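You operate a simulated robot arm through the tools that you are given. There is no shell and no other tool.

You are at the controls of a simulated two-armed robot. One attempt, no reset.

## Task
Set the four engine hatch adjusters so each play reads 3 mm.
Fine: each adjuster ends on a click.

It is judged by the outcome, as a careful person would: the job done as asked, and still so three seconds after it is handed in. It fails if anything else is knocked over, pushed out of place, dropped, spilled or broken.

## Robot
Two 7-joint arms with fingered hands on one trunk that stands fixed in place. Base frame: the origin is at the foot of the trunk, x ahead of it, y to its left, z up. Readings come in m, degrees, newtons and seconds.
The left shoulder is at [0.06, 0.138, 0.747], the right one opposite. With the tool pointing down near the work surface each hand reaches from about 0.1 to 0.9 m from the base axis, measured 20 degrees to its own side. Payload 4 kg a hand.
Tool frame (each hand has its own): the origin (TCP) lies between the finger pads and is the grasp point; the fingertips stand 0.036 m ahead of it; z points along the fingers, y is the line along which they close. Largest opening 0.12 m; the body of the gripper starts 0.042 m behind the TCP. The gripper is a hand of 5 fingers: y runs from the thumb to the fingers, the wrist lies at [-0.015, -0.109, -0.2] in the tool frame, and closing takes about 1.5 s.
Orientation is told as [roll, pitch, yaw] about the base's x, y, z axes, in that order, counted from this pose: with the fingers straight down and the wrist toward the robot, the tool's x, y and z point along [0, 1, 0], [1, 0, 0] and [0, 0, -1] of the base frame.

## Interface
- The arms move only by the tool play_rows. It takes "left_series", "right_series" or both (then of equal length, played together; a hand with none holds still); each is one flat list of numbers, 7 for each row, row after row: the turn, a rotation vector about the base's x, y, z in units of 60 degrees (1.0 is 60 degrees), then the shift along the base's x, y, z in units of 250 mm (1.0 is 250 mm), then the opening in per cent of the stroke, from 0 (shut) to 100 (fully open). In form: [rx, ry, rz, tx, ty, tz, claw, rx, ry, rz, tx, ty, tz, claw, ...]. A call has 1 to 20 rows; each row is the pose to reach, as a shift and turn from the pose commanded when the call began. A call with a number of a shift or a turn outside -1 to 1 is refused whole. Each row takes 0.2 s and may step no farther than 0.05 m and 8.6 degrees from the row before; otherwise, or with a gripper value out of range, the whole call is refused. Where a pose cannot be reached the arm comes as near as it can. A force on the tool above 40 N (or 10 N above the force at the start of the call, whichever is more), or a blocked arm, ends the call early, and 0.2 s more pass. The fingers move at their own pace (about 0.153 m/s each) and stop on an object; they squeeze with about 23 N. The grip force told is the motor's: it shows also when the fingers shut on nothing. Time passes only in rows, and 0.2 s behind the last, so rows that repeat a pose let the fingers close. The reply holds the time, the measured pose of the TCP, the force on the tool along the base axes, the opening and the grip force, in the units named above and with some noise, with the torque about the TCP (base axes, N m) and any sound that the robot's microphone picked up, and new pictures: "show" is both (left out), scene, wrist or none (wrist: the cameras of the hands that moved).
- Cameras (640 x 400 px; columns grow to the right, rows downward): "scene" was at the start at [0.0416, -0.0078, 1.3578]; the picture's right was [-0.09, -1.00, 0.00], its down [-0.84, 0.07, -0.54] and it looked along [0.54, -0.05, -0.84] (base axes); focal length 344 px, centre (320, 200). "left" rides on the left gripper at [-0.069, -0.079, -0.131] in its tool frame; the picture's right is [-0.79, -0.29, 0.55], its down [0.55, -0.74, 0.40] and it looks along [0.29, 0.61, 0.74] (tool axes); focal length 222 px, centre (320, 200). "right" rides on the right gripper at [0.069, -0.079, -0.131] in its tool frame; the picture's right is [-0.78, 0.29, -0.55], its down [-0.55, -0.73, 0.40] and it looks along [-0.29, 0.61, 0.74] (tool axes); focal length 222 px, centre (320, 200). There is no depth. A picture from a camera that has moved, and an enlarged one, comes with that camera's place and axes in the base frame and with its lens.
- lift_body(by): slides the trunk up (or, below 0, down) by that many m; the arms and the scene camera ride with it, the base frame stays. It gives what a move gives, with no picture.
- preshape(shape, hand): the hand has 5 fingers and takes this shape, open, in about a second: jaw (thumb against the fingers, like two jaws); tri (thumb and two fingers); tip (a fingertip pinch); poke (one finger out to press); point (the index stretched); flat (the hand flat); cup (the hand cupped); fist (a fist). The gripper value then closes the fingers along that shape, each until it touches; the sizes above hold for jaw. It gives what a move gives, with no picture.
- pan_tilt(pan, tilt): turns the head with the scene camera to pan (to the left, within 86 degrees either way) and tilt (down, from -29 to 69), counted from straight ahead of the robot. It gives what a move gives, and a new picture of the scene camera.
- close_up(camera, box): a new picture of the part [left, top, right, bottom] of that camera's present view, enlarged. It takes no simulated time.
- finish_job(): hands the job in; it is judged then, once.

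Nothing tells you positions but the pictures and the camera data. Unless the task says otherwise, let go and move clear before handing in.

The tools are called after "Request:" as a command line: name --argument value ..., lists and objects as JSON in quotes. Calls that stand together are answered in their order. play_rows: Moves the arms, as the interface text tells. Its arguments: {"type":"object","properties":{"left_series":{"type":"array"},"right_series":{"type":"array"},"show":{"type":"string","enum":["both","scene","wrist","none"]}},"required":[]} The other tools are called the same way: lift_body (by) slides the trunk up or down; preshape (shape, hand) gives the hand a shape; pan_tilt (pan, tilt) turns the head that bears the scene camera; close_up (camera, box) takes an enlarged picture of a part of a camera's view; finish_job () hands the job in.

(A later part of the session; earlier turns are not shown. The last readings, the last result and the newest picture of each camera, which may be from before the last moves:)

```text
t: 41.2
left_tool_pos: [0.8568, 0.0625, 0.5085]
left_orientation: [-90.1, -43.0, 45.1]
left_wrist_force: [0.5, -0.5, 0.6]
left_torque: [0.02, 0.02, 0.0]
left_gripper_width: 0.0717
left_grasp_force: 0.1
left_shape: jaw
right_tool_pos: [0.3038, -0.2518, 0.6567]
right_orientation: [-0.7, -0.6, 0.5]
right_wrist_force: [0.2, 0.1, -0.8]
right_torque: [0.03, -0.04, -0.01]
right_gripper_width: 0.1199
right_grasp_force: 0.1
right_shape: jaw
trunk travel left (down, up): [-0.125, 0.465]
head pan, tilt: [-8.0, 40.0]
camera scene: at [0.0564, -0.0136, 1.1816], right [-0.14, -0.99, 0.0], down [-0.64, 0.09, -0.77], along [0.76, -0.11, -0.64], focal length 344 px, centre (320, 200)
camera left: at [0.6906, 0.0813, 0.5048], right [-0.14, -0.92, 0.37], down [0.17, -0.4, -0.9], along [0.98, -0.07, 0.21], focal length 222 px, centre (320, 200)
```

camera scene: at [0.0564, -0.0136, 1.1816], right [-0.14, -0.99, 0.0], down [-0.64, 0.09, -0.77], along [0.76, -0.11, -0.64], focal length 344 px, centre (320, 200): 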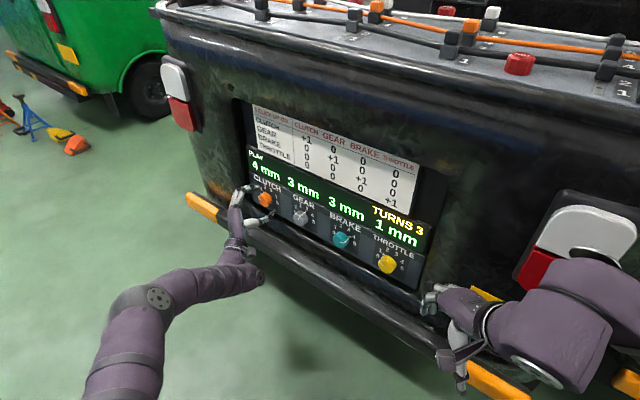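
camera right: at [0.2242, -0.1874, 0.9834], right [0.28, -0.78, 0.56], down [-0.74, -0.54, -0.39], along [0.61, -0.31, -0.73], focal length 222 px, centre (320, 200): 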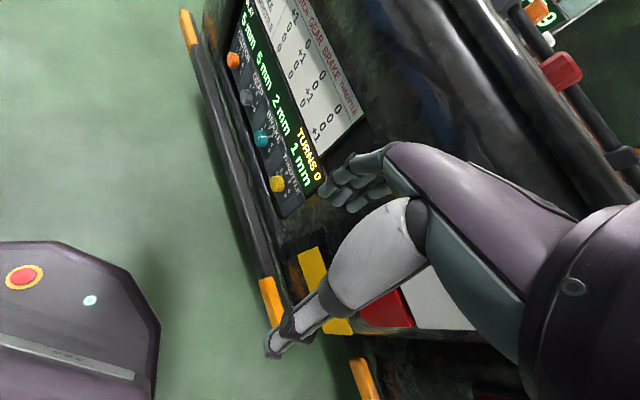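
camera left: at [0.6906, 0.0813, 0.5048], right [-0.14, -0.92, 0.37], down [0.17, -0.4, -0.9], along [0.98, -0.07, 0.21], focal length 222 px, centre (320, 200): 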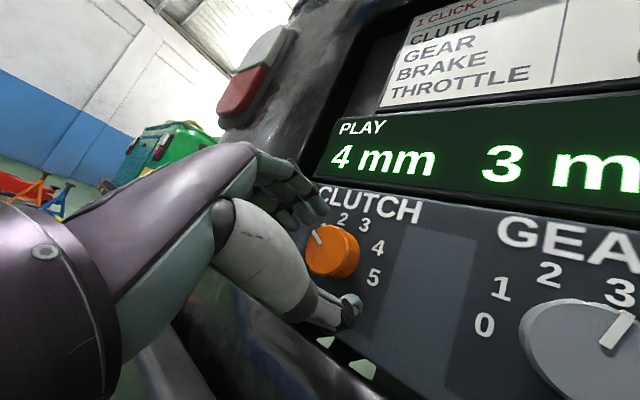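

The clutch pointer has moved to 1. I'll grip again and turn one more click down, by 41° since 0 is probably an end stop.

Request:
play_rows --left_series '[0, 0, 0, 0, 0, 0, 45, 0, 0, 0, 0, 0, 0, 35, 0, 0, 0, 0, 0, 0, 20, 0, 0, 0, 0, 0, 0, 10, 0, 0, 0, 0, 0, 0, 0, 0, 0, 0, 0, 0, 0, 0, -0.0805, 0.0805, 0, 0, 0, 0, 0, -0.161, 0.161, 0, 0, 0, 0, 0, -0.2415, 0.2415, 0, 0, 0, 0, 0, -0.322, 0.322, 0, 0, 0, 0, 0, -0.4025, 0.4025, 0, 0, 0, 0, 0, -0.483, 0.483, 0, 0, 0, 0, 0]' --show "both"

```text
t: 43.8
left_tool_pos: [0.8591, 0.0609, 0.508]
left_orientation: [-89.9, -1.9, 45.0]
left_wrist_force: [-5.8, -5.9, 0.5]
left_torque: [0.05, -0.03, -0.22]
left_gripper_width: 0.0335
left_grasp_force: 23.4
left_shape: jaw
right_tool_pos: [0.3049, -0.2528, 0.6567]
right_orientation: [-0.7, -0.8, 0.6]
right_wrist_force: [0.0, -0.4, 0.3]
right_torque: [0.0, 0.01, 0.01]
right_gripper_width: 0.1199
right_grasp_force: 0.1
right_shape: jaw
trunk travel left (down, up): [-0.125, 0.465]
head pan, tilt: [-8.0, 40.0]
camera scene: at [0.0563, -0.0139, 1.1816], right [-0.14, -0.99, 0.0], down [-0.64, 0.09, -0.77], along [0.76, -0.11, -0.64], focal length 344 px, centre (320, 200)
camera left: at [0.7075, 0.098, 0.5748], right [0.16, -0.61, 0.77], down [-0.23, -0.79, -0.57], along [0.96, -0.08, -0.27], focal length 222 px, centre (320, 200)
```

scene: 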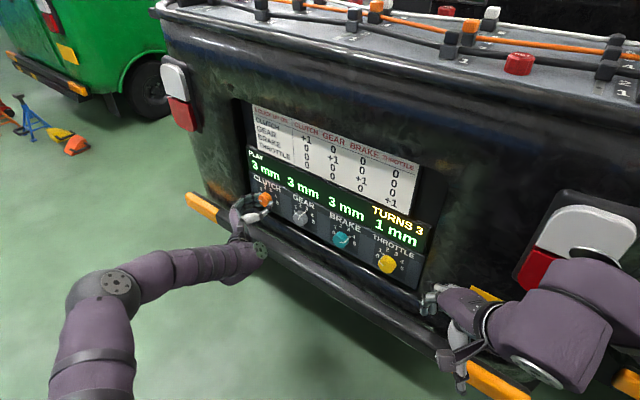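
left: 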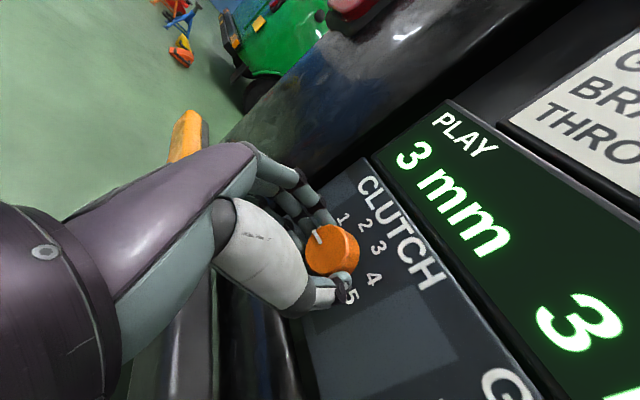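

The clutch reads 3 mm. I'll release, back off and verify.

Request:
play_rows --left_series '[0, 0, 0, 0, 0, 0, 30, 0, 0, 0, 0, 0, 0, 50, 0, 0, 0, 0, 0, 0, 60, 0, 0, 0, 0, 0, 0, 60, 0, 0, 0, -0.08, 0.08, 0, 60, 0, 0, 0, -0.18, 0.18, 0, 60, 0, 0, 0, -0.28, 0.28, 0, 60]' --show "both"

Request:
close_up --camera "left" --box '[300, 190, 460, 330]'

Request:
close_up --camera "scene" --box '[235, 140, 435, 290]'

```text
t: 45.4
left_tool_pos: [0.7858, 0.1319, 0.5079]
left_orientation: [-90.1, -2.0, 44.9]
left_wrist_force: [0.1, 0.0, -0.2]
left_torque: [-0.01, -0.01, 0.01]
left_gripper_width: 0.0716
left_grasp_force: 0.1
left_shape: jaw
right_tool_pos: [0.3038, -0.2524, 0.6572]
right_orientation: [-0.7, -0.7, 0.6]
right_wrist_force: [-1.5, -0.6, -0.6]
right_torque: [0.01, 0.02, 0.02]
right_gripper_width: 0.1198
right_grasp_force: 0.1
right_shape: jaw
trunk travel left (down, up): [-0.125, 0.465]
head pan, tilt: [-8.0, 40.0]
camera scene: at [0.0566, -0.0138, 1.1816], right [-0.14, -0.99, 0.0], down [-0.64, 0.09, -0.77], along [0.76, -0.11, -0.64], focal length 344 px, centre (320, 200)
camera left: at [0.6356, 0.1679, 0.5752], right [0.16, -0.61, 0.77], down [-0.23, -0.79, -0.57], along [0.96, -0.08, -0.26], focal length 222 px, centre (320, 200)
```

scene: 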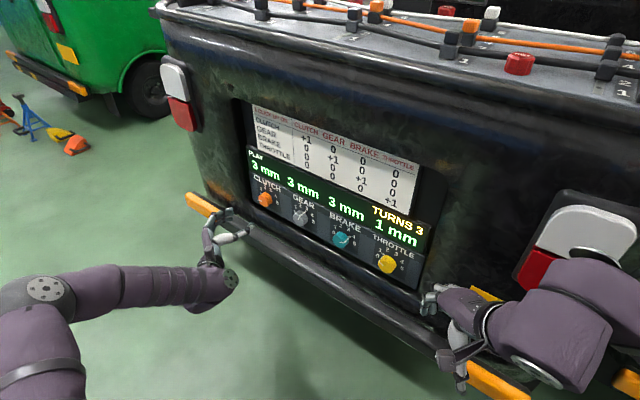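
left: 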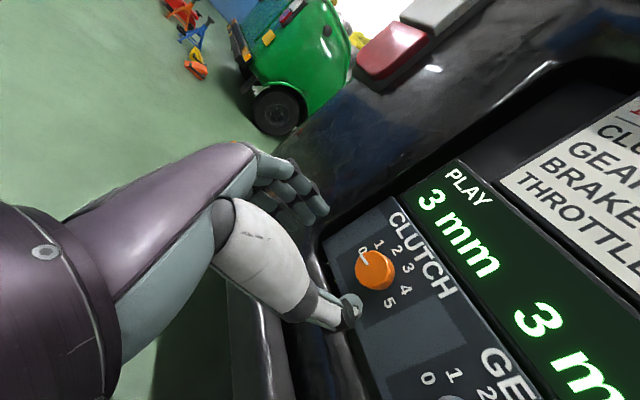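

```text
2.86 times, centred on (380, 260) of left
camera zoom: at [0.6356, 0.1679, 0.5752], right [0.16, -0.61, 0.77], down [-0.23, -0.79, -0.57], along [0.96, -0.08, -0.26], focal length 635 px, centre (149, 29)
```

zoom: 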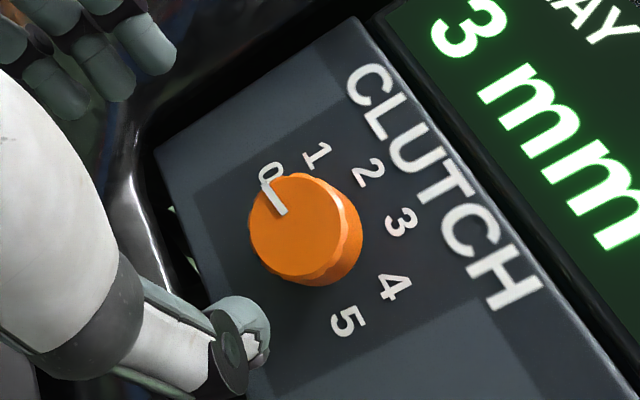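

```text
2.67 times, centred on (335, 215) of scene
camera zoom: at [0.0566, -0.0138, 1.1816], right [-0.14, -0.99, 0.0], down [-0.64, 0.09, -0.77], along [0.76, -0.11, -0.64], focal length 917 px, centre (280, 160)
```

zoom: 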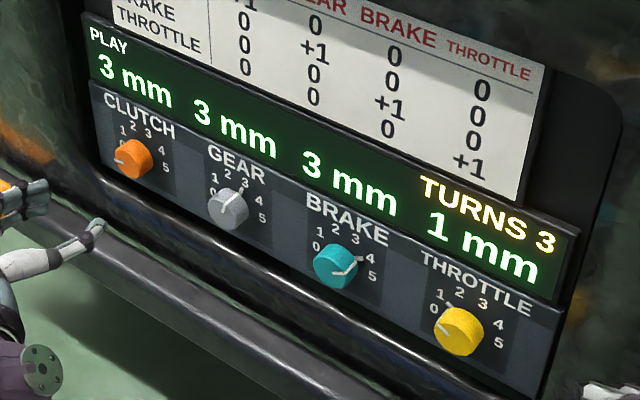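

The clutch pointer is on 0 and the display shows 3, 3, 3, 1. Only the throttle remains, needing +2 clicks. I'll retreat and slide partway right, then raise the trunk back so the right hand stays well above the left arm.

Request:
play_rows --left_series '[0, 0, 0, -0.147, -0.02, 0, 60, 0, 0, 0, -0.294, -0.06, 0, 60, 0, 0, 0, -0.441, -0.12, 0, 60, 0, 0, 0, -0.588, -0.19, 0, 60, 0, 0, 0, -0.735, -0.25, 0, 60, 0, 0, 0, -0.883, -0.317, 0, 60]' --show "scene"

Request:
lift_body --by 0.2

```text
t: 46.8
left_tool_pos: [0.5681, 0.0539, 0.5103]
left_orientation: [-90.1, -1.9, 45.1]
left_wrist_force: [0.1, -0.1, -0.1]
left_torque: [-0.01, 0.01, 0.01]
left_gripper_width: 0.0718
left_grasp_force: 0.1
left_shape: jaw
right_tool_pos: [0.3044, -0.2521, 0.6569]
right_orientation: [-0.7, -0.7, 0.5]
right_wrist_force: [-0.2, -0.3, -1.1]
right_torque: [0.0, 0.01, -0.02]
right_gripper_width: 0.1197
right_grasp_force: 0.3
right_shape: jaw
trunk travel left (down, up): [-0.125, 0.465]
head pan, tilt: [-8.0, 40.0]
camera scene: at [0.0565, -0.0135, 1.1816], right [-0.14, -0.99, 0.0], down [-0.64, 0.09, -0.77], along [0.76, -0.11, -0.64], focal length 344 px, centre (320, 200)
```

scene: 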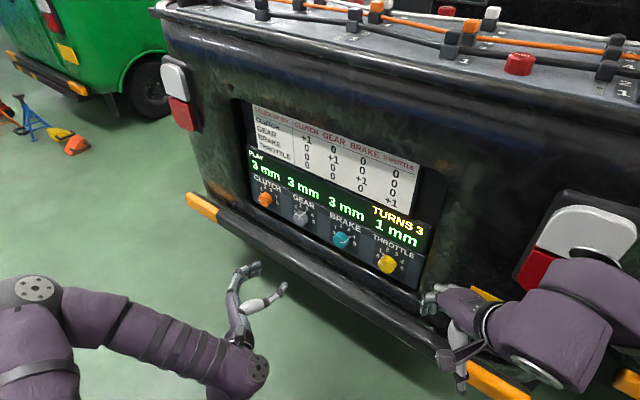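

```text
t: 49.0
left_tool_pos: [0.5684, 0.0534, 0.7093]
left_orientation: [-90.0, -2.0, 45.0]
left_wrist_force: [-0.3, 0.0, -0.4]
left_torque: [0.01, -0.01, 0.01]
left_gripper_width: 0.0721
left_grasp_force: 0.1
left_shape: jaw
right_tool_pos: [0.305, -0.2531, 0.8561]
right_orientation: [-0.7, -0.7, 0.7]
right_wrist_force: [-0.4, 0.2, 0.7]
right_torque: [0.01, -0.02, 0.01]
right_gripper_width: 0.1197
right_grasp_force: 0.0
right_shape: jaw
trunk travel left (down, up): [-0.325, 0.265]
head pan, tilt: [-8.0, 40.0]
```

Trunk restored. I'll move the left hand diagonally down to a stand-off in front of the throttle knob.

Request:
play_rows --left_series '[0, 0, 0, -0.0407, -0.08, -0.12, 60, 0, 0, 0, -0.0814, -0.17, -0.24, 60, 0, 0, 0, -0.1221, -0.27, -0.36, 60, 0, 0, 0, -0.1628, -0.38, -0.47, 60, 0, 0, 0, -0.2035, -0.5, -0.57, 60, 0, 0, 0, -0.2442, -0.62, -0.66, 60, 0, 0, 0, -0.2849, -0.75, -0.74, 60, 0, 0, 0, -0.3256, -0.8676, -0.809, 60]' --show "both"

Request:
close_up --camera "left" --box '[300, 190, 460, 330]'

```text
t: 50.8
left_tool_pos: [0.486, -0.1628, 0.5052]
left_orientation: [-90.1, -2.0, 45.2]
left_wrist_force: [0.0, 0.4, 0.9]
left_torque: [0.0, -0.04, 0.0]
left_gripper_width: 0.0718
left_grasp_force: 0.0
left_shape: jaw
right_tool_pos: [0.3035, -0.2529, 0.8564]
right_orientation: [-0.7, -0.7, 0.5]
right_wrist_force: [0.5, 0.3, -0.5]
right_torque: [-0.01, -0.03, 0.03]
right_gripper_width: 0.1197
right_grasp_force: 0.0
right_shape: jaw
trunk travel left (down, up): [-0.325, 0.265]
head pan, tilt: [-8.0, 40.0]
camera scene: at [0.0565, -0.0136, 1.3816], right [-0.14, -0.99, 0.0], down [-0.64, 0.09, -0.77], along [0.76, -0.11, -0.64], focal length 344 px, centre (320, 200)
camera left: at [0.3357, -0.1265, 0.5731], right [0.16, -0.61, 0.77], down [-0.22, -0.79, -0.57], along [0.96, -0.08, -0.26], focal length 222 px, centre (320, 200)
```

scene: 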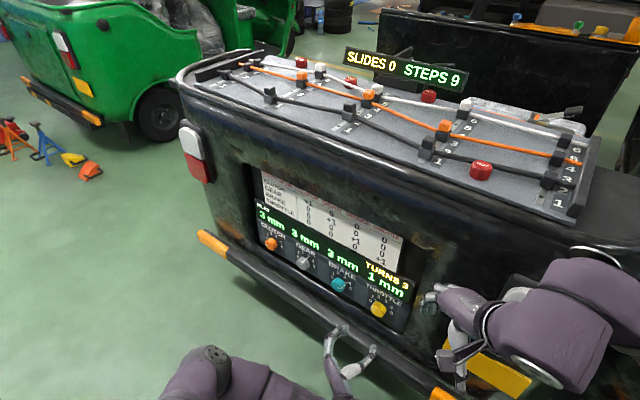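
left: 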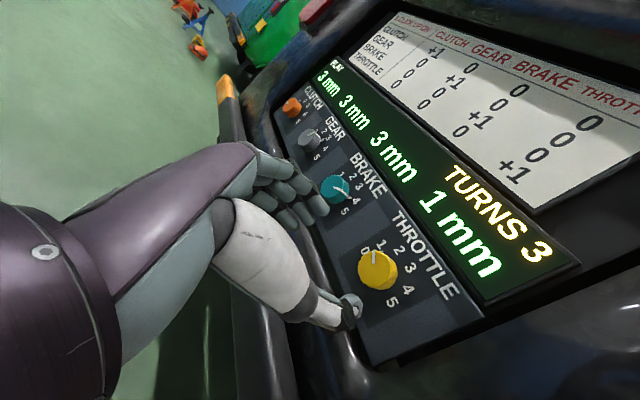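

```text
2.86 times, centred on (380, 260) of left
camera zoom: at [0.3357, -0.1265, 0.5731], right [0.16, -0.61, 0.77], down [-0.22, -0.79, -0.57], along [0.96, -0.08, -0.26], focal length 635 px, centre (149, 29)
```

zoom: 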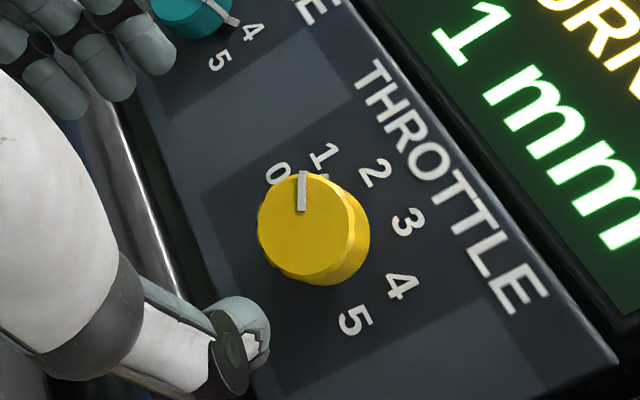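

The throttle pointer is at 1 and the hand is aligned to within about 2 mm. I'll advance to depth and grip.

Request:
play_rows --left_series '[0, 0, 0, 0.0603, -0.0589, 0.004, 60, 0, 0, 0, 0.1206, -0.1178, 0.004, 60, 0, 0, 0, 0.1659, -0.1619, 0.004, 60, 0, 0, 0, 0.2111, -0.2061, 0.004, 60, 0, 0, 0, 0.2564, -0.2502, 0.004, 60, 0, 0, 0, 0.3016, -0.2944, 0.004, 60, 0, 0, 0, 0.3016, -0.2944, 0.004, 45, 0, 0, 0, 0.3016, -0.2944, 0.004, 35, 0, 0, 0, 0.3016, -0.2944, 0.004, 20, 0, 0, 0, 0.3016, -0.2944, 0.004, 10, 0, 0, 0, 0.3016, -0.2944, 0.004, 0, 0, 0, 0, 0.3016, -0.2944, 0.004, 0]' --show "both"

```text
t: 53.4
left_tool_pos: [0.5611, -0.237, 0.5081]
left_orientation: [-90.0, -2.0, 45.0]
left_wrist_force: [-0.5, -2.5, 0.1]
left_torque: [-0.03, -0.01, 0.01]
left_gripper_width: 0.0332
left_grasp_force: 23.3
left_shape: jaw
right_tool_pos: [0.3043, -0.2526, 0.8572]
right_orientation: [-0.8, -0.7, 0.7]
right_wrist_force: [-0.2, 0.7, 0.4]
right_torque: [0.0, 0.02, -0.01]
right_gripper_width: 0.12
right_grasp_force: 0.0
right_shape: jaw
trunk travel left (down, up): [-0.325, 0.265]
head pan, tilt: [-8.0, 40.0]
camera scene: at [0.0565, -0.0138, 1.3816], right [-0.14, -0.99, 0.0], down [-0.64, 0.09, -0.77], along [0.76, -0.11, -0.64], focal length 344 px, centre (320, 200)
camera left: at [0.4107, -0.2014, 0.5744], right [0.16, -0.61, 0.77], down [-0.23, -0.79, -0.57], along [0.96, -0.08, -0.27], focal length 222 px, centre (320, 200)
```

scene: 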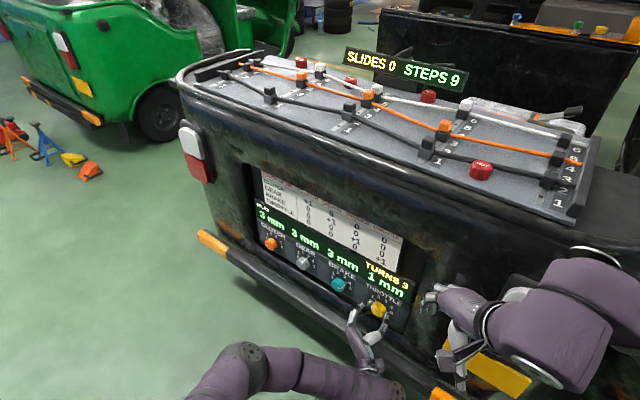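
left: 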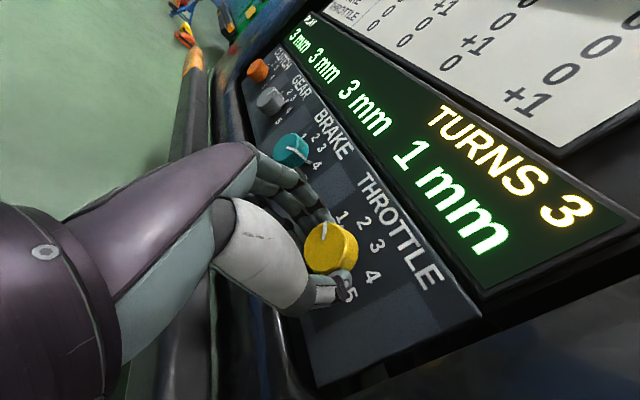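

The throttle knob is gripped. I'll turn it clockwise about 42° for one click up.

Request:
play_rows --left_series '[0.0825, -0.0825, 0, 0, 0, 0, 0, 0.165, -0.165, 0, 0, 0, 0, 0, 0.2475, -0.2475, 0, 0, 0, 0, 0, 0.33, -0.33, 0, 0, 0, 0, 0, 0.4125, -0.4125, 0, 0, 0, 0, 0, 0.495, -0.495, 0, 0, 0, 0, 0]' --show "both"

```text
t: 54.8
left_tool_pos: [0.5714, -0.2359, 0.5511]
left_orientation: [-90.5, -44.1, 45.6]
left_wrist_force: [0.1, 0.1, -1.6]
left_torque: [-0.06, -0.03, 0.03]
left_gripper_width: 0.0211
left_grasp_force: 22.9
left_shape: jaw
left hand out of reach, approached as far as the arm can: row 5, 6
right_tool_pos: [0.3045, -0.2501, 0.8573]
right_orientation: [-0.7, -0.7, 0.6]
right_wrist_force: [-0.3, 0.2, -0.3]
right_torque: [-0.01, 0.01, 0.02]
right_gripper_width: 0.1197
right_grasp_force: 0.0
right_shape: jaw
trunk travel left (down, up): [-0.325, 0.265]
head pan, tilt: [-8.0, 40.0]
camera scene: at [0.0566, -0.0128, 1.3821], right [-0.14, -0.99, 0.0], down [-0.64, 0.09, -0.77], along [0.76, -0.11, -0.64], focal length 344 px, centre (320, 200)
camera left: at [0.4032, -0.2167, 0.5447], right [-0.14, -0.92, 0.36], down [0.18, -0.39, -0.9], along [0.97, -0.06, 0.23], focal length 222 px, centre (320, 200)
```

scene: 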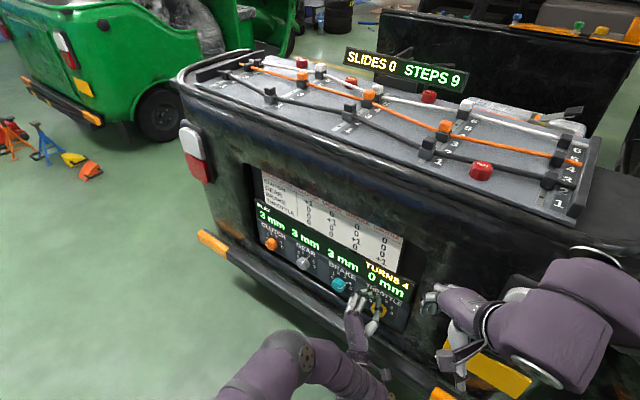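
left: 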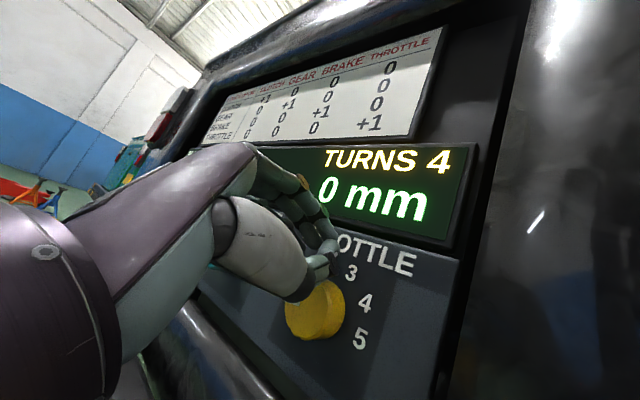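

The arm ran into a wrist limit at this roll and slid up off the knob. The throttle got dragged down to 0 mm (TURNS 4), so it now needs +3. I'll look closely before moving again.

Request:
close_up --camera "left" --box '[240, 160, 400, 360]'

Request:
close_up --camera "scene" --box '[310, 250, 450, 400]'

```text
2.00 times, centred on (320, 260) of left
camera zoom: at [0.4032, -0.2167, 0.5447], right [-0.14, -0.92, 0.36], down [0.18, -0.39, -0.9], along [0.97, -0.06, 0.23], focal length 444 px, centre (320, 80)
```

zoom: 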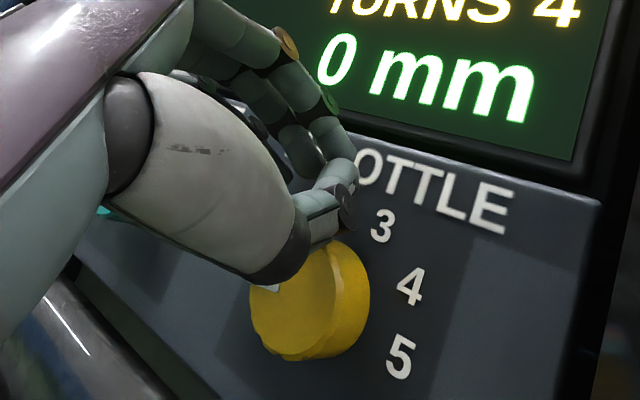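

```text
2.67 times, centred on (380, 325) of scene
camera zoom: at [0.0566, -0.0128, 1.3821], right [-0.14, -0.99, 0.0], down [-0.64, 0.09, -0.77], along [0.76, -0.11, -0.64], focal length 917 px, centre (160, -133)
```

zoom: 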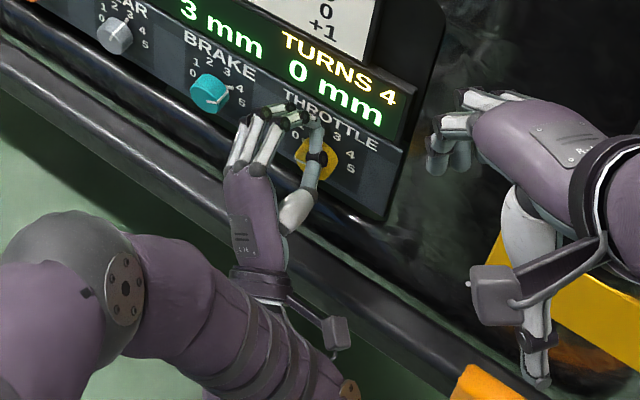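

The fingers are closed above the knob, not holding it. I'll withdraw straight out.

Request:
play_rows --left_series '[0, 0, 0, -0.03, 0.03, 0.01, 0, 0, 0, 0, -0.09, 0.09, 0.01, 0, 0, 0, 0, -0.17, 0.17, 0.01, 0, 0, 0, 0, -0.26, 0.26, 0.01, 0]' --show "both"

Request:
close_up --camera "scene" --box '[240, 190, 430, 340]'

Request:
close_up --camera "left" --box '[300, 190, 460, 350]'

```text
t: 55.8
left_tool_pos: [0.5027, -0.1727, 0.5516]
left_orientation: [-90.1, -44.0, 45.1]
left_wrist_force: [0.2, -0.4, -0.1]
left_torque: [0.02, 0.01, -0.01]
left_gripper_width: 0.0209
left_grasp_force: 22.8
left_shape: jaw
right_tool_pos: [0.305, -0.252, 0.856]
right_orientation: [-0.7, -0.7, 0.6]
right_wrist_force: [0.0, 0.8, 0.4]
right_torque: [0.01, -0.02, -0.02]
right_gripper_width: 0.1202
right_grasp_force: 0.1
right_shape: jaw
trunk travel left (down, up): [-0.325, 0.265]
head pan, tilt: [-8.0, 40.0]
camera scene: at [0.0564, -0.0139, 1.3817], right [-0.14, -0.99, 0.0], down [-0.64, 0.09, -0.77], along [0.76, -0.11, -0.64], focal length 344 px, centre (320, 200)
camera left: at [0.335, -0.1536, 0.5462], right [-0.15, -0.92, 0.36], down [0.18, -0.39, -0.91], along [0.97, -0.07, 0.22], focal length 222 px, centre (320, 200)
```

scene: 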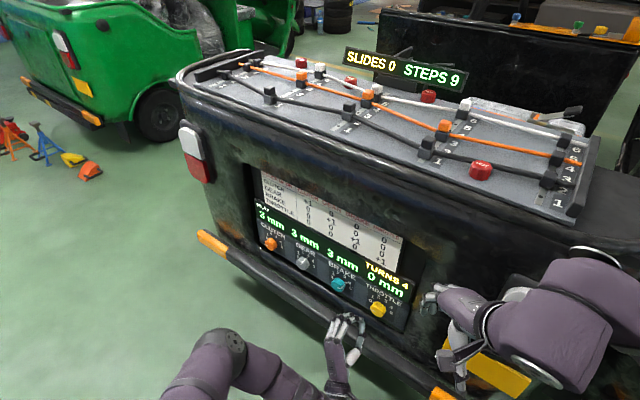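
left: 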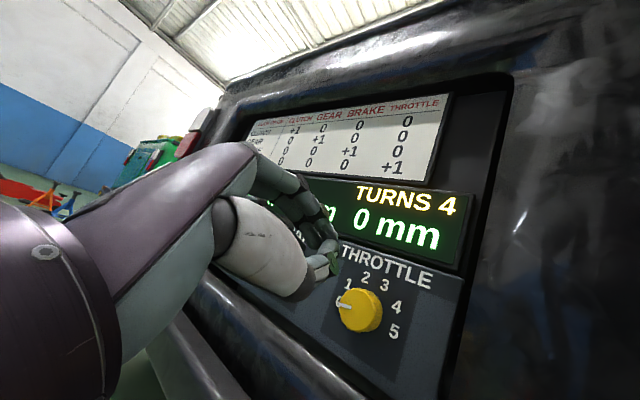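

```text
2.67 times, centred on (335, 265) of scene
camera zoom: at [0.0564, -0.0139, 1.3817], right [-0.14, -0.99, 0.0], down [-0.64, 0.09, -0.77], along [0.76, -0.11, -0.64], focal length 917 px, centre (280, 27)
```

zoom: 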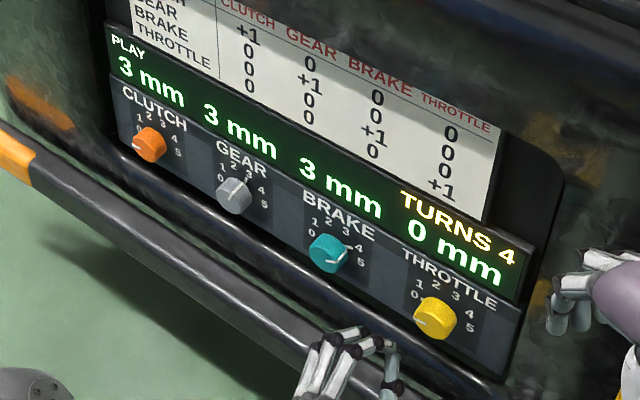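

```text
2.50 times, centred on (380, 270) of left
camera zoom: at [0.335, -0.1536, 0.5462], right [-0.15, -0.92, 0.36], down [0.18, -0.39, -0.91], along [0.97, -0.07, 0.22], focal length 555 px, centre (170, 25)
```

zoom: 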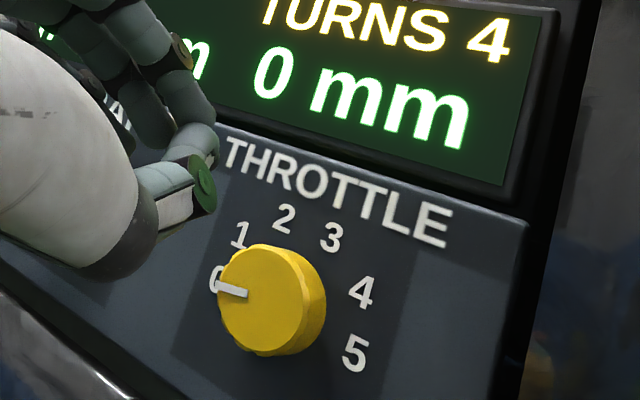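

The throttle dial sits on 0 and the other three still read 3 mm. Lowering the trunk by 0.1 m should clear that wrist limit while keeping the right hand high above the left wrist. I'll back off, roll level, reopen, then lower.

Request:
play_rows --left_series '[-0.0825, 0.0825, 0, -0.033, 0.033, 0.033, 10, -0.165, 0.165, 0, -0.066, 0.066, 0.067, 30, -0.2475, 0.2475, 0, -0.099, 0.099, 0.1, 60, -0.33, 0.33, 0, -0.132, 0.132, 0.133, 60, -0.4125, 0.4125, 0, -0.165, 0.165, 0.167, 60, -0.495, 0.495, 0, -0.198, 0.198, 0.2, 60]' --show "none"

Request:
lift_body --by -0.1

Request:
pan_tilt --pan -15 --tilt 48

```text
t: 57.2
left_tool_pos: [0.4533, -0.1245, 0.6008]
left_orientation: [-90.1, -1.9, 45.1]
left_wrist_force: [0.5, 0.4, 0.8]
left_torque: [0.0, -0.02, 0.0]
left_gripper_width: 0.0717
left_grasp_force: 0.1
left_shape: jaw
right_tool_pos: [0.3037, -0.2518, 0.856]
right_orientation: [-0.7, -0.6, 0.7]
right_wrist_force: [-0.3, -0.3, 0.1]
right_torque: [0.0, 0.0, 0.01]
right_gripper_width: 0.1198
right_grasp_force: 0.1
right_shape: jaw
trunk travel left (down, up): [-0.325, 0.265]
head pan, tilt: [-8.0, 40.0]
```

```text
t: 58.5
left_tool_pos: [0.4524, -0.124, 0.5011]
left_orientation: [-90.0, -2.0, 45.0]
left_wrist_force: [-0.3, 0.5, -0.7]
left_torque: [0.04, 0.02, 0.02]
left_gripper_width: 0.0717
left_grasp_force: 0.1
left_shape: jaw
right_tool_pos: [0.3053, -0.2525, 0.7579]
right_orientation: [-0.7, -0.8, 0.6]
right_wrist_force: [-0.7, -0.2, 0.2]
right_torque: [-0.01, 0.0, -0.04]
right_gripper_width: 0.12
right_grasp_force: 0.1
right_shape: jaw
trunk travel left (down, up): [-0.225, 0.365]
head pan, tilt: [-8.0, 40.0]
```

```text
t: 59.2
left_tool_pos: [0.4538, -0.1244, 0.5003]
left_orientation: [-90.0, -2.0, 45.0]
left_wrist_force: [-0.4, -0.2, -0.6]
left_torque: [-0.02, 0.03, 0.02]
left_gripper_width: 0.0717
left_grasp_force: 0.0
left_shape: jaw
right_tool_pos: [0.3048, -0.2526, 0.7559]
right_orientation: [-0.7, -0.7, 0.6]
right_wrist_force: [-0.3, -0.4, -0.1]
right_torque: [0.01, -0.02, -0.03]
right_gripper_width: 0.1203
right_grasp_force: 0.1
right_shape: jaw
trunk travel left (down, up): [-0.225, 0.365]
head pan, tilt: [-15.0, 48.0]
camera scene: at [0.0484, -0.0222, 1.2702], right [-0.26, -0.97, 0.0], down [-0.72, 0.19, -0.67], along [0.65, -0.17, -0.74], focal length 344 px, centre (320, 200)
```

scene: 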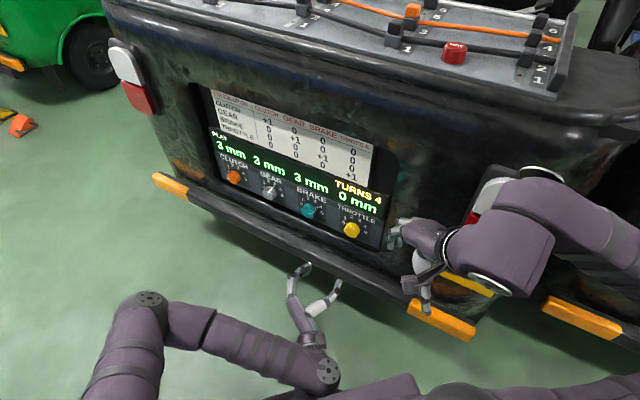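

The right hand is clearly above the left arm's path. I'll roll to 44° while moving to a stand-off, as a dry run of the reach.

Request:
play_rows --left_series '[0.0825, -0.0825, 0, 0.0413, -0.0446, 0.0268, 60, 0.165, -0.165, 0, 0.0827, -0.0892, 0.0268, 60, 0.2475, -0.2475, 0, 0.124, -0.1338, 0.0268, 60, 0.33, -0.33, 0, 0.1653, -0.1784, 0.0268, 60, 0.4125, -0.4125, 0, 0.2067, -0.223, 0.0268, 60, 0.495, -0.495, 0, 0.248, -0.2676, 0.0268, 60]' --show "both"

Request:
close_up --camera "left" --box '[300, 190, 460, 330]'

```text
t: 60.6
left_tool_pos: [0.5163, -0.1898, 0.5079]
left_orientation: [-90.1, -44.1, 45.1]
left_wrist_force: [-0.2, 0.3, 0.4]
left_torque: [-0.02, 0.0, 0.01]
left_gripper_width: 0.0717
left_grasp_force: 0.1
left_shape: jaw
right_tool_pos: [0.3035, -0.2526, 0.7579]
right_orientation: [-0.7, -0.7, 0.6]
right_wrist_force: [0.1, -0.2, -0.3]
right_torque: [0.01, -0.01, -0.02]
right_gripper_width: 0.1197
right_grasp_force: 0.1
right_shape: jaw
trunk travel left (down, up): [-0.225, 0.365]
head pan, tilt: [-15.0, 48.0]
camera scene: at [0.0484, -0.0221, 1.2701], right [-0.26, -0.97, 0.0], down [-0.72, 0.19, -0.67], along [0.65, -0.17, -0.74], focal length 344 px, centre (320, 200)
camera left: at [0.3487, -0.171, 0.5024], right [-0.15, -0.92, 0.36], down [0.18, -0.38, -0.91], along [0.97, -0.07, 0.22], focal length 222 px, centre (320, 200)
```

scene: 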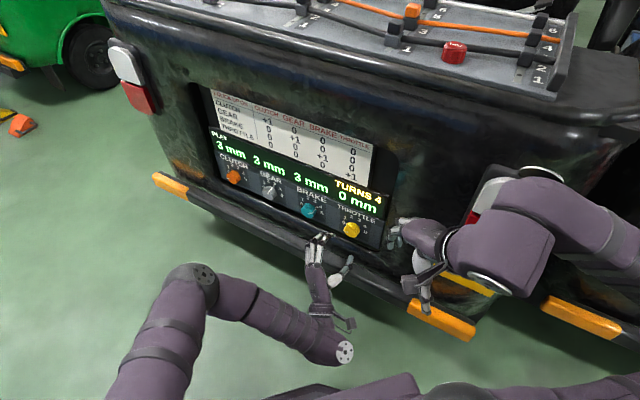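
left: 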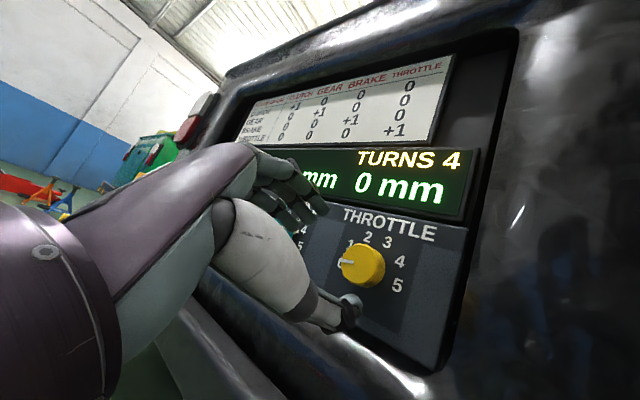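

```text
2.86 times, centred on (380, 260) of left
camera zoom: at [0.3487, -0.171, 0.5024], right [-0.15, -0.92, 0.36], down [0.18, -0.38, -0.91], along [0.97, -0.07, 0.22], focal length 635 px, centre (149, 29)
```

zoom: 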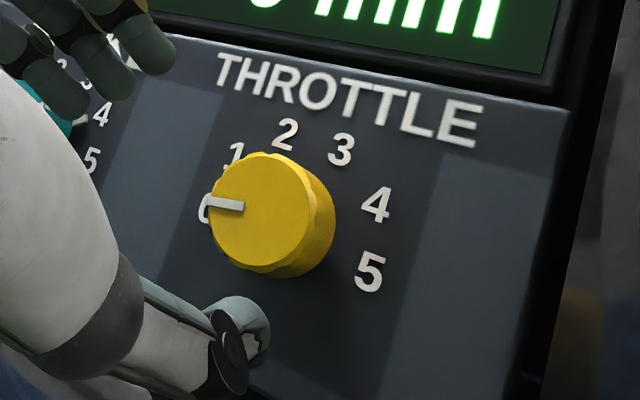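

The reach is fine at this trunk height. I'll advance to depth with open fingers.

Request:
play_rows --left_series '[0, 0, 0, 0.046, -0.0455, -0.004, 60, 0, 0, 0, 0.092, -0.091, -0.004, 60, 0, 0, 0, 0.138, -0.1365, -0.004, 60, 0, 0, 0, 0.184, -0.182, -0.004, 60]' --show "wrist"

```text
t: 61.6
left_tool_pos: [0.5609, -0.2362, 0.5066]
left_orientation: [-90.0, -44.0, 44.9]
left_wrist_force: [0.2, 0.0, -0.3]
left_torque: [0.02, -0.01, 0.0]
left_gripper_width: 0.0713
left_grasp_force: 0.1
left_shape: jaw
right_tool_pos: [0.3056, -0.2528, 0.7567]
right_orientation: [-0.7, -0.7, 0.6]
right_wrist_force: [-0.4, -0.5, -1.1]
right_torque: [0.0, -0.01, -0.02]
right_gripper_width: 0.1199
right_grasp_force: 0.1
right_shape: jaw
trunk travel left (down, up): [-0.225, 0.365]
head pan, tilt: [-15.0, 48.0]
camera left: at [0.3941, -0.2172, 0.5017], right [-0.15, -0.92, 0.36], down [0.18, -0.38, -0.91], along [0.97, -0.07, 0.22], focal length 222 px, centre (320, 200)
```

left: 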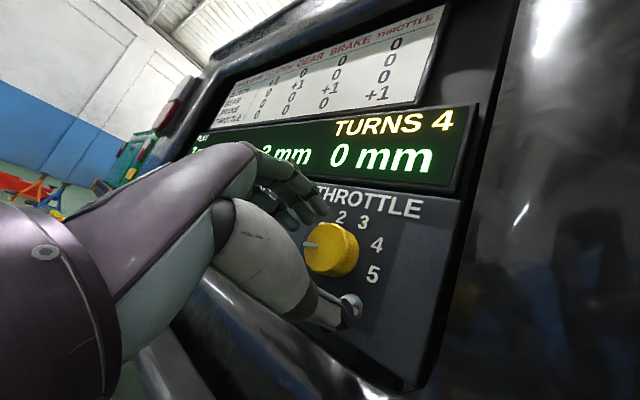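

The full-depth pose at 44° is reachable. I'll roll the open hand back to level around the knob.

Request:
play_rows --left_series '[-0.0825, 0.0825, 0, 0, 0, 0, 60, -0.165, 0.165, 0, 0, 0, 0, 60, -0.2475, 0.2475, 0, 0, 0, 0, 60, -0.33, 0.33, 0, 0, 0, 0, 60, -0.4125, 0.4125, 0, 0, 0, 0, 60, -0.495, 0.495, 0, 0, 0, 0, 60]' --show "wrist"

```text
t: 63.0
left_tool_pos: [0.5615, -0.2367, 0.5057]
left_orientation: [-90.0, -1.9, 45.0]
left_wrist_force: [0.1, -0.5, -1.0]
left_torque: [-0.03, -0.03, 0.02]
left_gripper_width: 0.0717
left_grasp_force: 0.1
left_shape: jaw
right_tool_pos: [0.3036, -0.2521, 0.7575]
right_orientation: [-0.7, -0.7, 0.6]
right_wrist_force: [0.4, -0.4, -0.4]
right_torque: [-0.03, 0.02, 0.02]
right_gripper_width: 0.1199
right_grasp_force: 0.1
right_shape: jaw
trunk travel left (down, up): [-0.225, 0.365]
head pan, tilt: [-15.0, 48.0]
camera left: at [0.4105, -0.2007, 0.5735], right [0.16, -0.61, 0.77], down [-0.23, -0.79, -0.57], along [0.96, -0.08, -0.27], focal length 222 px, centre (320, 200)
```

left: 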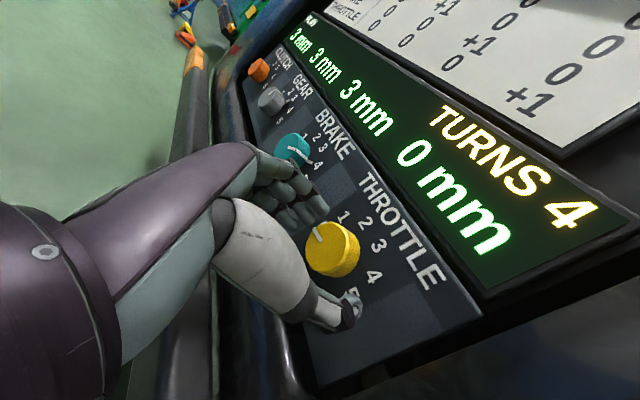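

Both ends of the swing are reachable. I'll grip and turn clockwise one click.

Request:
play_rows --left_series '[0, 0, 0, 0, 0, 0, 45, 0, 0, 0, 0, 0, 0, 35, 0, 0, 0, 0, 0, 0, 20, 0, 0, 0, 0, 0, 0, 10, 0, 0, 0, 0, 0, 0, 0, 0, 0, 0, 0, 0, 0, 0, 0.0825, -0.0825, 0, 0, 0, 0, 0, 0.165, -0.165, 0, 0, 0, 0, 0, 0.2475, -0.2475, 0, 0, 0, 0, 0, 0.33, -0.33, 0, 0, 0, 0, 0, 0.4125, -0.4125, 0, 0, 0, 0, 0, 0.495, -0.495, 0, 0, 0, 0, 0]' --show "both"

```text
t: 65.6
left_tool_pos: [0.5613, -0.2374, 0.5056]
left_orientation: [-90.0, -44.1, 45.0]
left_wrist_force: [-1.6, 0.8, -2.3]
left_torque: [-0.01, 0.01, -0.02]
left_gripper_width: 0.033
left_grasp_force: 23.1
left_shape: jaw
right_tool_pos: [0.3034, -0.2515, 0.757]
right_orientation: [-0.7, -0.7, 0.6]
right_wrist_force: [0.7, -0.5, -0.6]
right_torque: [0.04, 0.01, 0.01]
right_gripper_width: 0.1199
right_grasp_force: 0.0
right_shape: jaw
trunk travel left (down, up): [-0.225, 0.365]
head pan, tilt: [-15.0, 48.0]
camera scene: at [0.0485, -0.0222, 1.2701], right [-0.26, -0.97, 0.0], down [-0.72, 0.19, -0.67], along [0.65, -0.17, -0.74], focal length 344 px, centre (320, 200)
camera left: at [0.3946, -0.2172, 0.501], right [-0.15, -0.92, 0.36], down [0.18, -0.38, -0.91], along [0.97, -0.07, 0.22], focal length 222 px, centre (320, 200)
```

scene: 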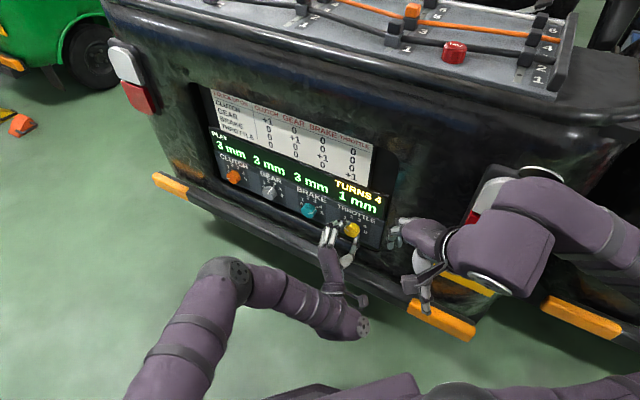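
left: 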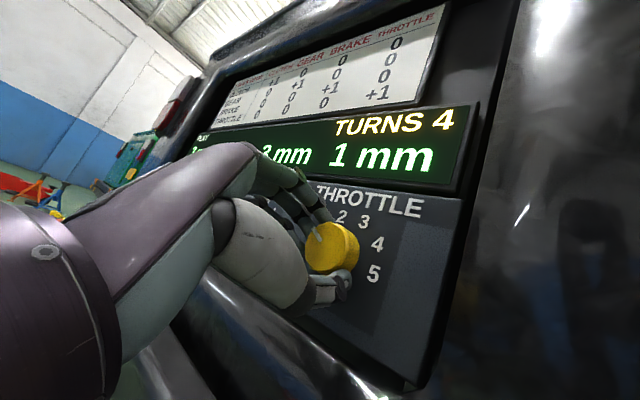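

Throttle is at 1 mm. I'll open, roll back, grip and turn again in one sequence, since both ends of the swing are now proven.

Request:
play_rows --left_series '[0, 0, 0, 0, 0, 0, 30, 0, 0, 0, 0, 0, 0, 50, 0, 0, 0, 0, 0, 0, 60, 0, 0, 0, 0, 0, 0, 60, -0.0825, 0.0825, 0, 0, 0, 0, 60, -0.165, 0.165, 0, 0, 0, 0, 60, -0.2475, 0.2475, 0, 0, 0, 0, 60, -0.33, 0.33, 0, 0, 0, 0, 60, -0.4125, 0.4125, 0, 0, 0, 0, 60, -0.495, 0.495, 0, 0, 0, 0, 60]' --show "wrist"

Request:
play_rows --left_series '[0, 0, 0, 0, 0, 0, 45, 0, 0, 0, 0, 0, 0, 35, 0, 0, 0, 0, 0, 0, 20, 0, 0, 0, 0, 0, 0, 10, 0, 0, 0, 0, 0, 0, 0, 0, 0, 0, 0, 0, 0, 0, 0.0825, -0.0825, 0, 0, 0, 0, 0, 0.165, -0.165, 0, 0, 0, 0, 0, 0.2475, -0.2475, 0, 0, 0, 0, 0, 0.33, -0.33, 0, 0, 0, 0, 0, 0.4125, -0.4125, 0, 0, 0, 0, 0, 0.495, -0.495, 0, 0, 0, 0, 0]' --show "both"

```text
t: 67.8
left_tool_pos: [0.5614, -0.2375, 0.5063]
left_orientation: [-90.0, -1.9, 44.9]
left_wrist_force: [-0.7, 0.2, 0.2]
left_torque: [-0.01, 0.0, 0.0]
left_gripper_width: 0.0718
left_grasp_force: 0.0
left_shape: jaw
right_tool_pos: [0.3038, -0.2523, 0.7566]
right_orientation: [-0.7, -0.7, 0.6]
right_wrist_force: [-0.2, -0.7, 0.5]
right_torque: [0.01, -0.03, -0.01]
right_gripper_width: 0.12
right_grasp_force: 0.1
right_shape: jaw
trunk travel left (down, up): [-0.225, 0.365]
head pan, tilt: [-15.0, 48.0]
camera left: at [0.4107, -0.201, 0.5729], right [0.16, -0.61, 0.77], down [-0.23, -0.79, -0.57], along [0.96, -0.08, -0.27], focal length 222 px, centre (320, 200)
```

left: 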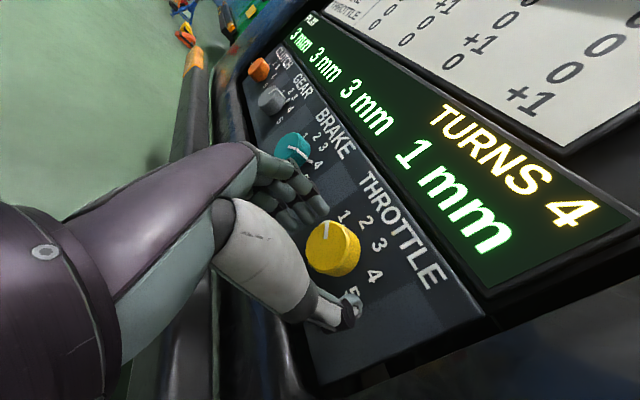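

```text
t: 70.4
left_tool_pos: [0.5618, -0.2356, 0.5057]
left_orientation: [-89.9, -44.1, 45.0]
left_wrist_force: [1.8, -1.9, -2.8]
left_torque: [-0.01, 0.07, 0.02]
left_gripper_width: 0.0332
left_grasp_force: 23.2
left_shape: jaw
right_tool_pos: [0.3052, -0.2526, 0.7561]
right_orientation: [-0.7, -0.8, 0.6]
right_wrist_force: [-0.1, -0.3, -0.4]
right_torque: [0.01, -0.01, 0.01]
right_gripper_width: 0.1202
right_grasp_force: 0.1
right_shape: jaw
trunk travel left (down, up): [-0.225, 0.365]
head pan, tilt: [-15.0, 48.0]
camera scene: at [0.0487, -0.0223, 1.2701], right [-0.26, -0.97, 0.0], down [-0.72, 0.19, -0.67], along [0.65, -0.17, -0.74], focal length 344 px, centre (320, 200)
camera left: at [0.3947, -0.2173, 0.5011], right [-0.15, -0.92, 0.36], down [0.18, -0.38, -0.91], along [0.97, -0.07, 0.22], focal length 222 px, centre (320, 200)
```

scene: 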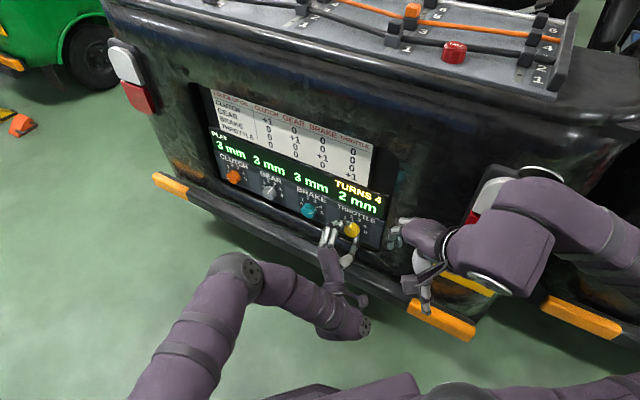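
left: 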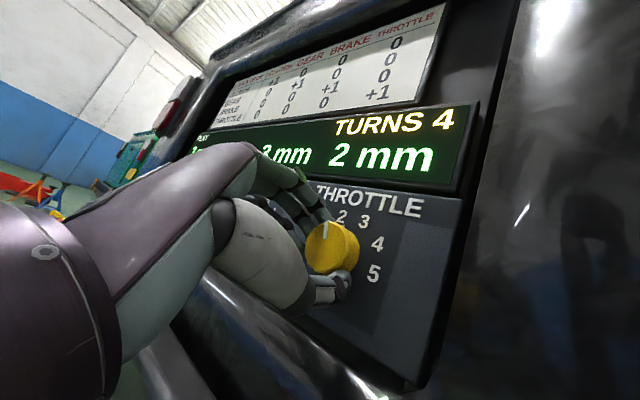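

Throttle is at 2 mm, with one more click to go. I'll repeat the regrip and turn.

Request:
play_rows --left_series '[0, 0, 0, 0, 0, 0, 30, 0, 0, 0, 0, 0, 0, 50, 0, 0, 0, 0, 0, 0, 60, 0, 0, 0, 0, 0, 0, 60, -0.0825, 0.0825, 0, 0, 0, 0, 60, -0.165, 0.165, 0, 0, 0, 0, 60, -0.2475, 0.2475, 0, 0, 0, 0, 60, -0.33, 0.33, 0, 0, 0, 0, 60, -0.4125, 0.4125, 0, 0, 0, 0, 60, -0.495, 0.495, 0, 0, 0, 0, 60]' --show "wrist"

Request:
play_rows --left_series '[0, 0, 0, 0, 0, 0, 45, 0, 0, 0, 0, 0, 0, 35, 0, 0, 0, 0, 0, 0, 20, 0, 0, 0, 0, 0, 0, 10, 0, 0, 0, 0, 0, 0, 0, 0, 0, 0, 0, 0, 0, 0, 0.0825, -0.0825, 0, 0, 0, 0, 0, 0.165, -0.165, 0, 0, 0, 0, 0, 0.2475, -0.2475, 0, 0, 0, 0, 0, 0.33, -0.33, 0, 0, 0, 0, 0, 0.4125, -0.4125, 0, 0, 0, 0, 0, 0.485, -0.485, 0, 0, 0, 0, 0]' --show "both"

```text
t: 72.6
left_tool_pos: [0.5615, -0.2366, 0.5063]
left_orientation: [-90.0, -1.9, 45.0]
left_wrist_force: [-0.4, 0.1, -0.5]
left_torque: [0.01, 0.01, 0.03]
left_gripper_width: 0.0718
left_grasp_force: 0.1
left_shape: jaw
right_tool_pos: [0.3043, -0.2533, 0.7573]
right_orientation: [-0.7, -0.8, 0.6]
right_wrist_force: [0.2, 0.7, 0.9]
right_torque: [0.0, 0.03, 0.0]
right_gripper_width: 0.12
right_grasp_force: 0.1
right_shape: jaw
trunk travel left (down, up): [-0.225, 0.365]
head pan, tilt: [-15.0, 48.0]
camera left: at [0.4112, -0.2006, 0.573], right [0.16, -0.61, 0.77], down [-0.23, -0.79, -0.57], along [0.96, -0.08, -0.27], focal length 222 px, centre (320, 200)
```

left: 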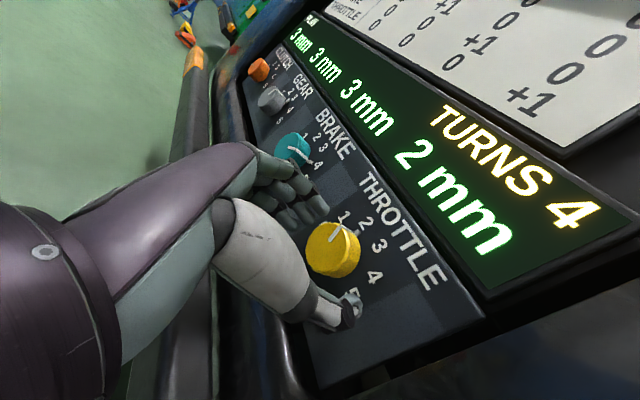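

```text
t: 75.2
left_tool_pos: [0.5615, -0.2354, 0.5071]
left_orientation: [-90.0, -43.3, 45.2]
left_wrist_force: [5.0, -4.3, -4.3]
left_torque: [0.01, 0.07, 0.02]
left_gripper_width: 0.0326
left_grasp_force: 22.9
left_shape: jaw
right_tool_pos: [0.3052, -0.2527, 0.7563]
right_orientation: [-0.8, -0.7, 0.7]
right_wrist_force: [0.1, -0.2, 0.4]
right_torque: [0.01, 0.04, 0.03]
right_gripper_width: 0.1199
right_grasp_force: 0.0
right_shape: jaw
trunk travel left (down, up): [-0.225, 0.365]
head pan, tilt: [-15.0, 48.0]
camera scene: at [0.0489, -0.0224, 1.2701], right [-0.26, -0.97, 0.0], down [-0.72, 0.19, -0.67], along [0.65, -0.17, -0.74], focal length 344 px, centre (320, 200)
camera left: at [0.3947, -0.2168, 0.5027], right [-0.14, -0.92, 0.37], down [0.17, -0.39, -0.9], along [0.98, -0.07, 0.21], focal length 222 px, centre (320, 200)
```

scene: 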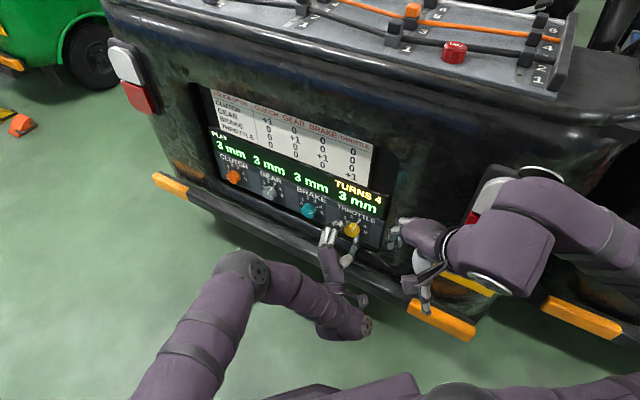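
left: 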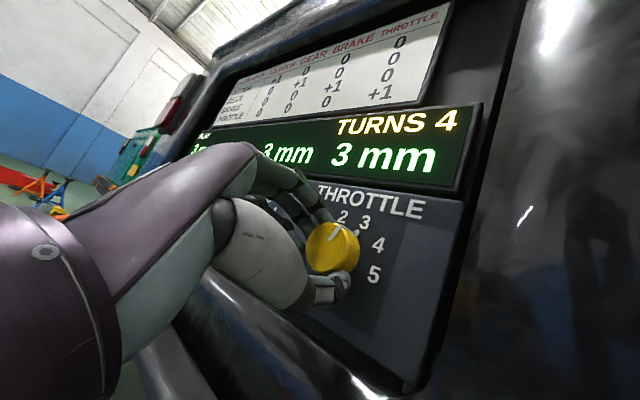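

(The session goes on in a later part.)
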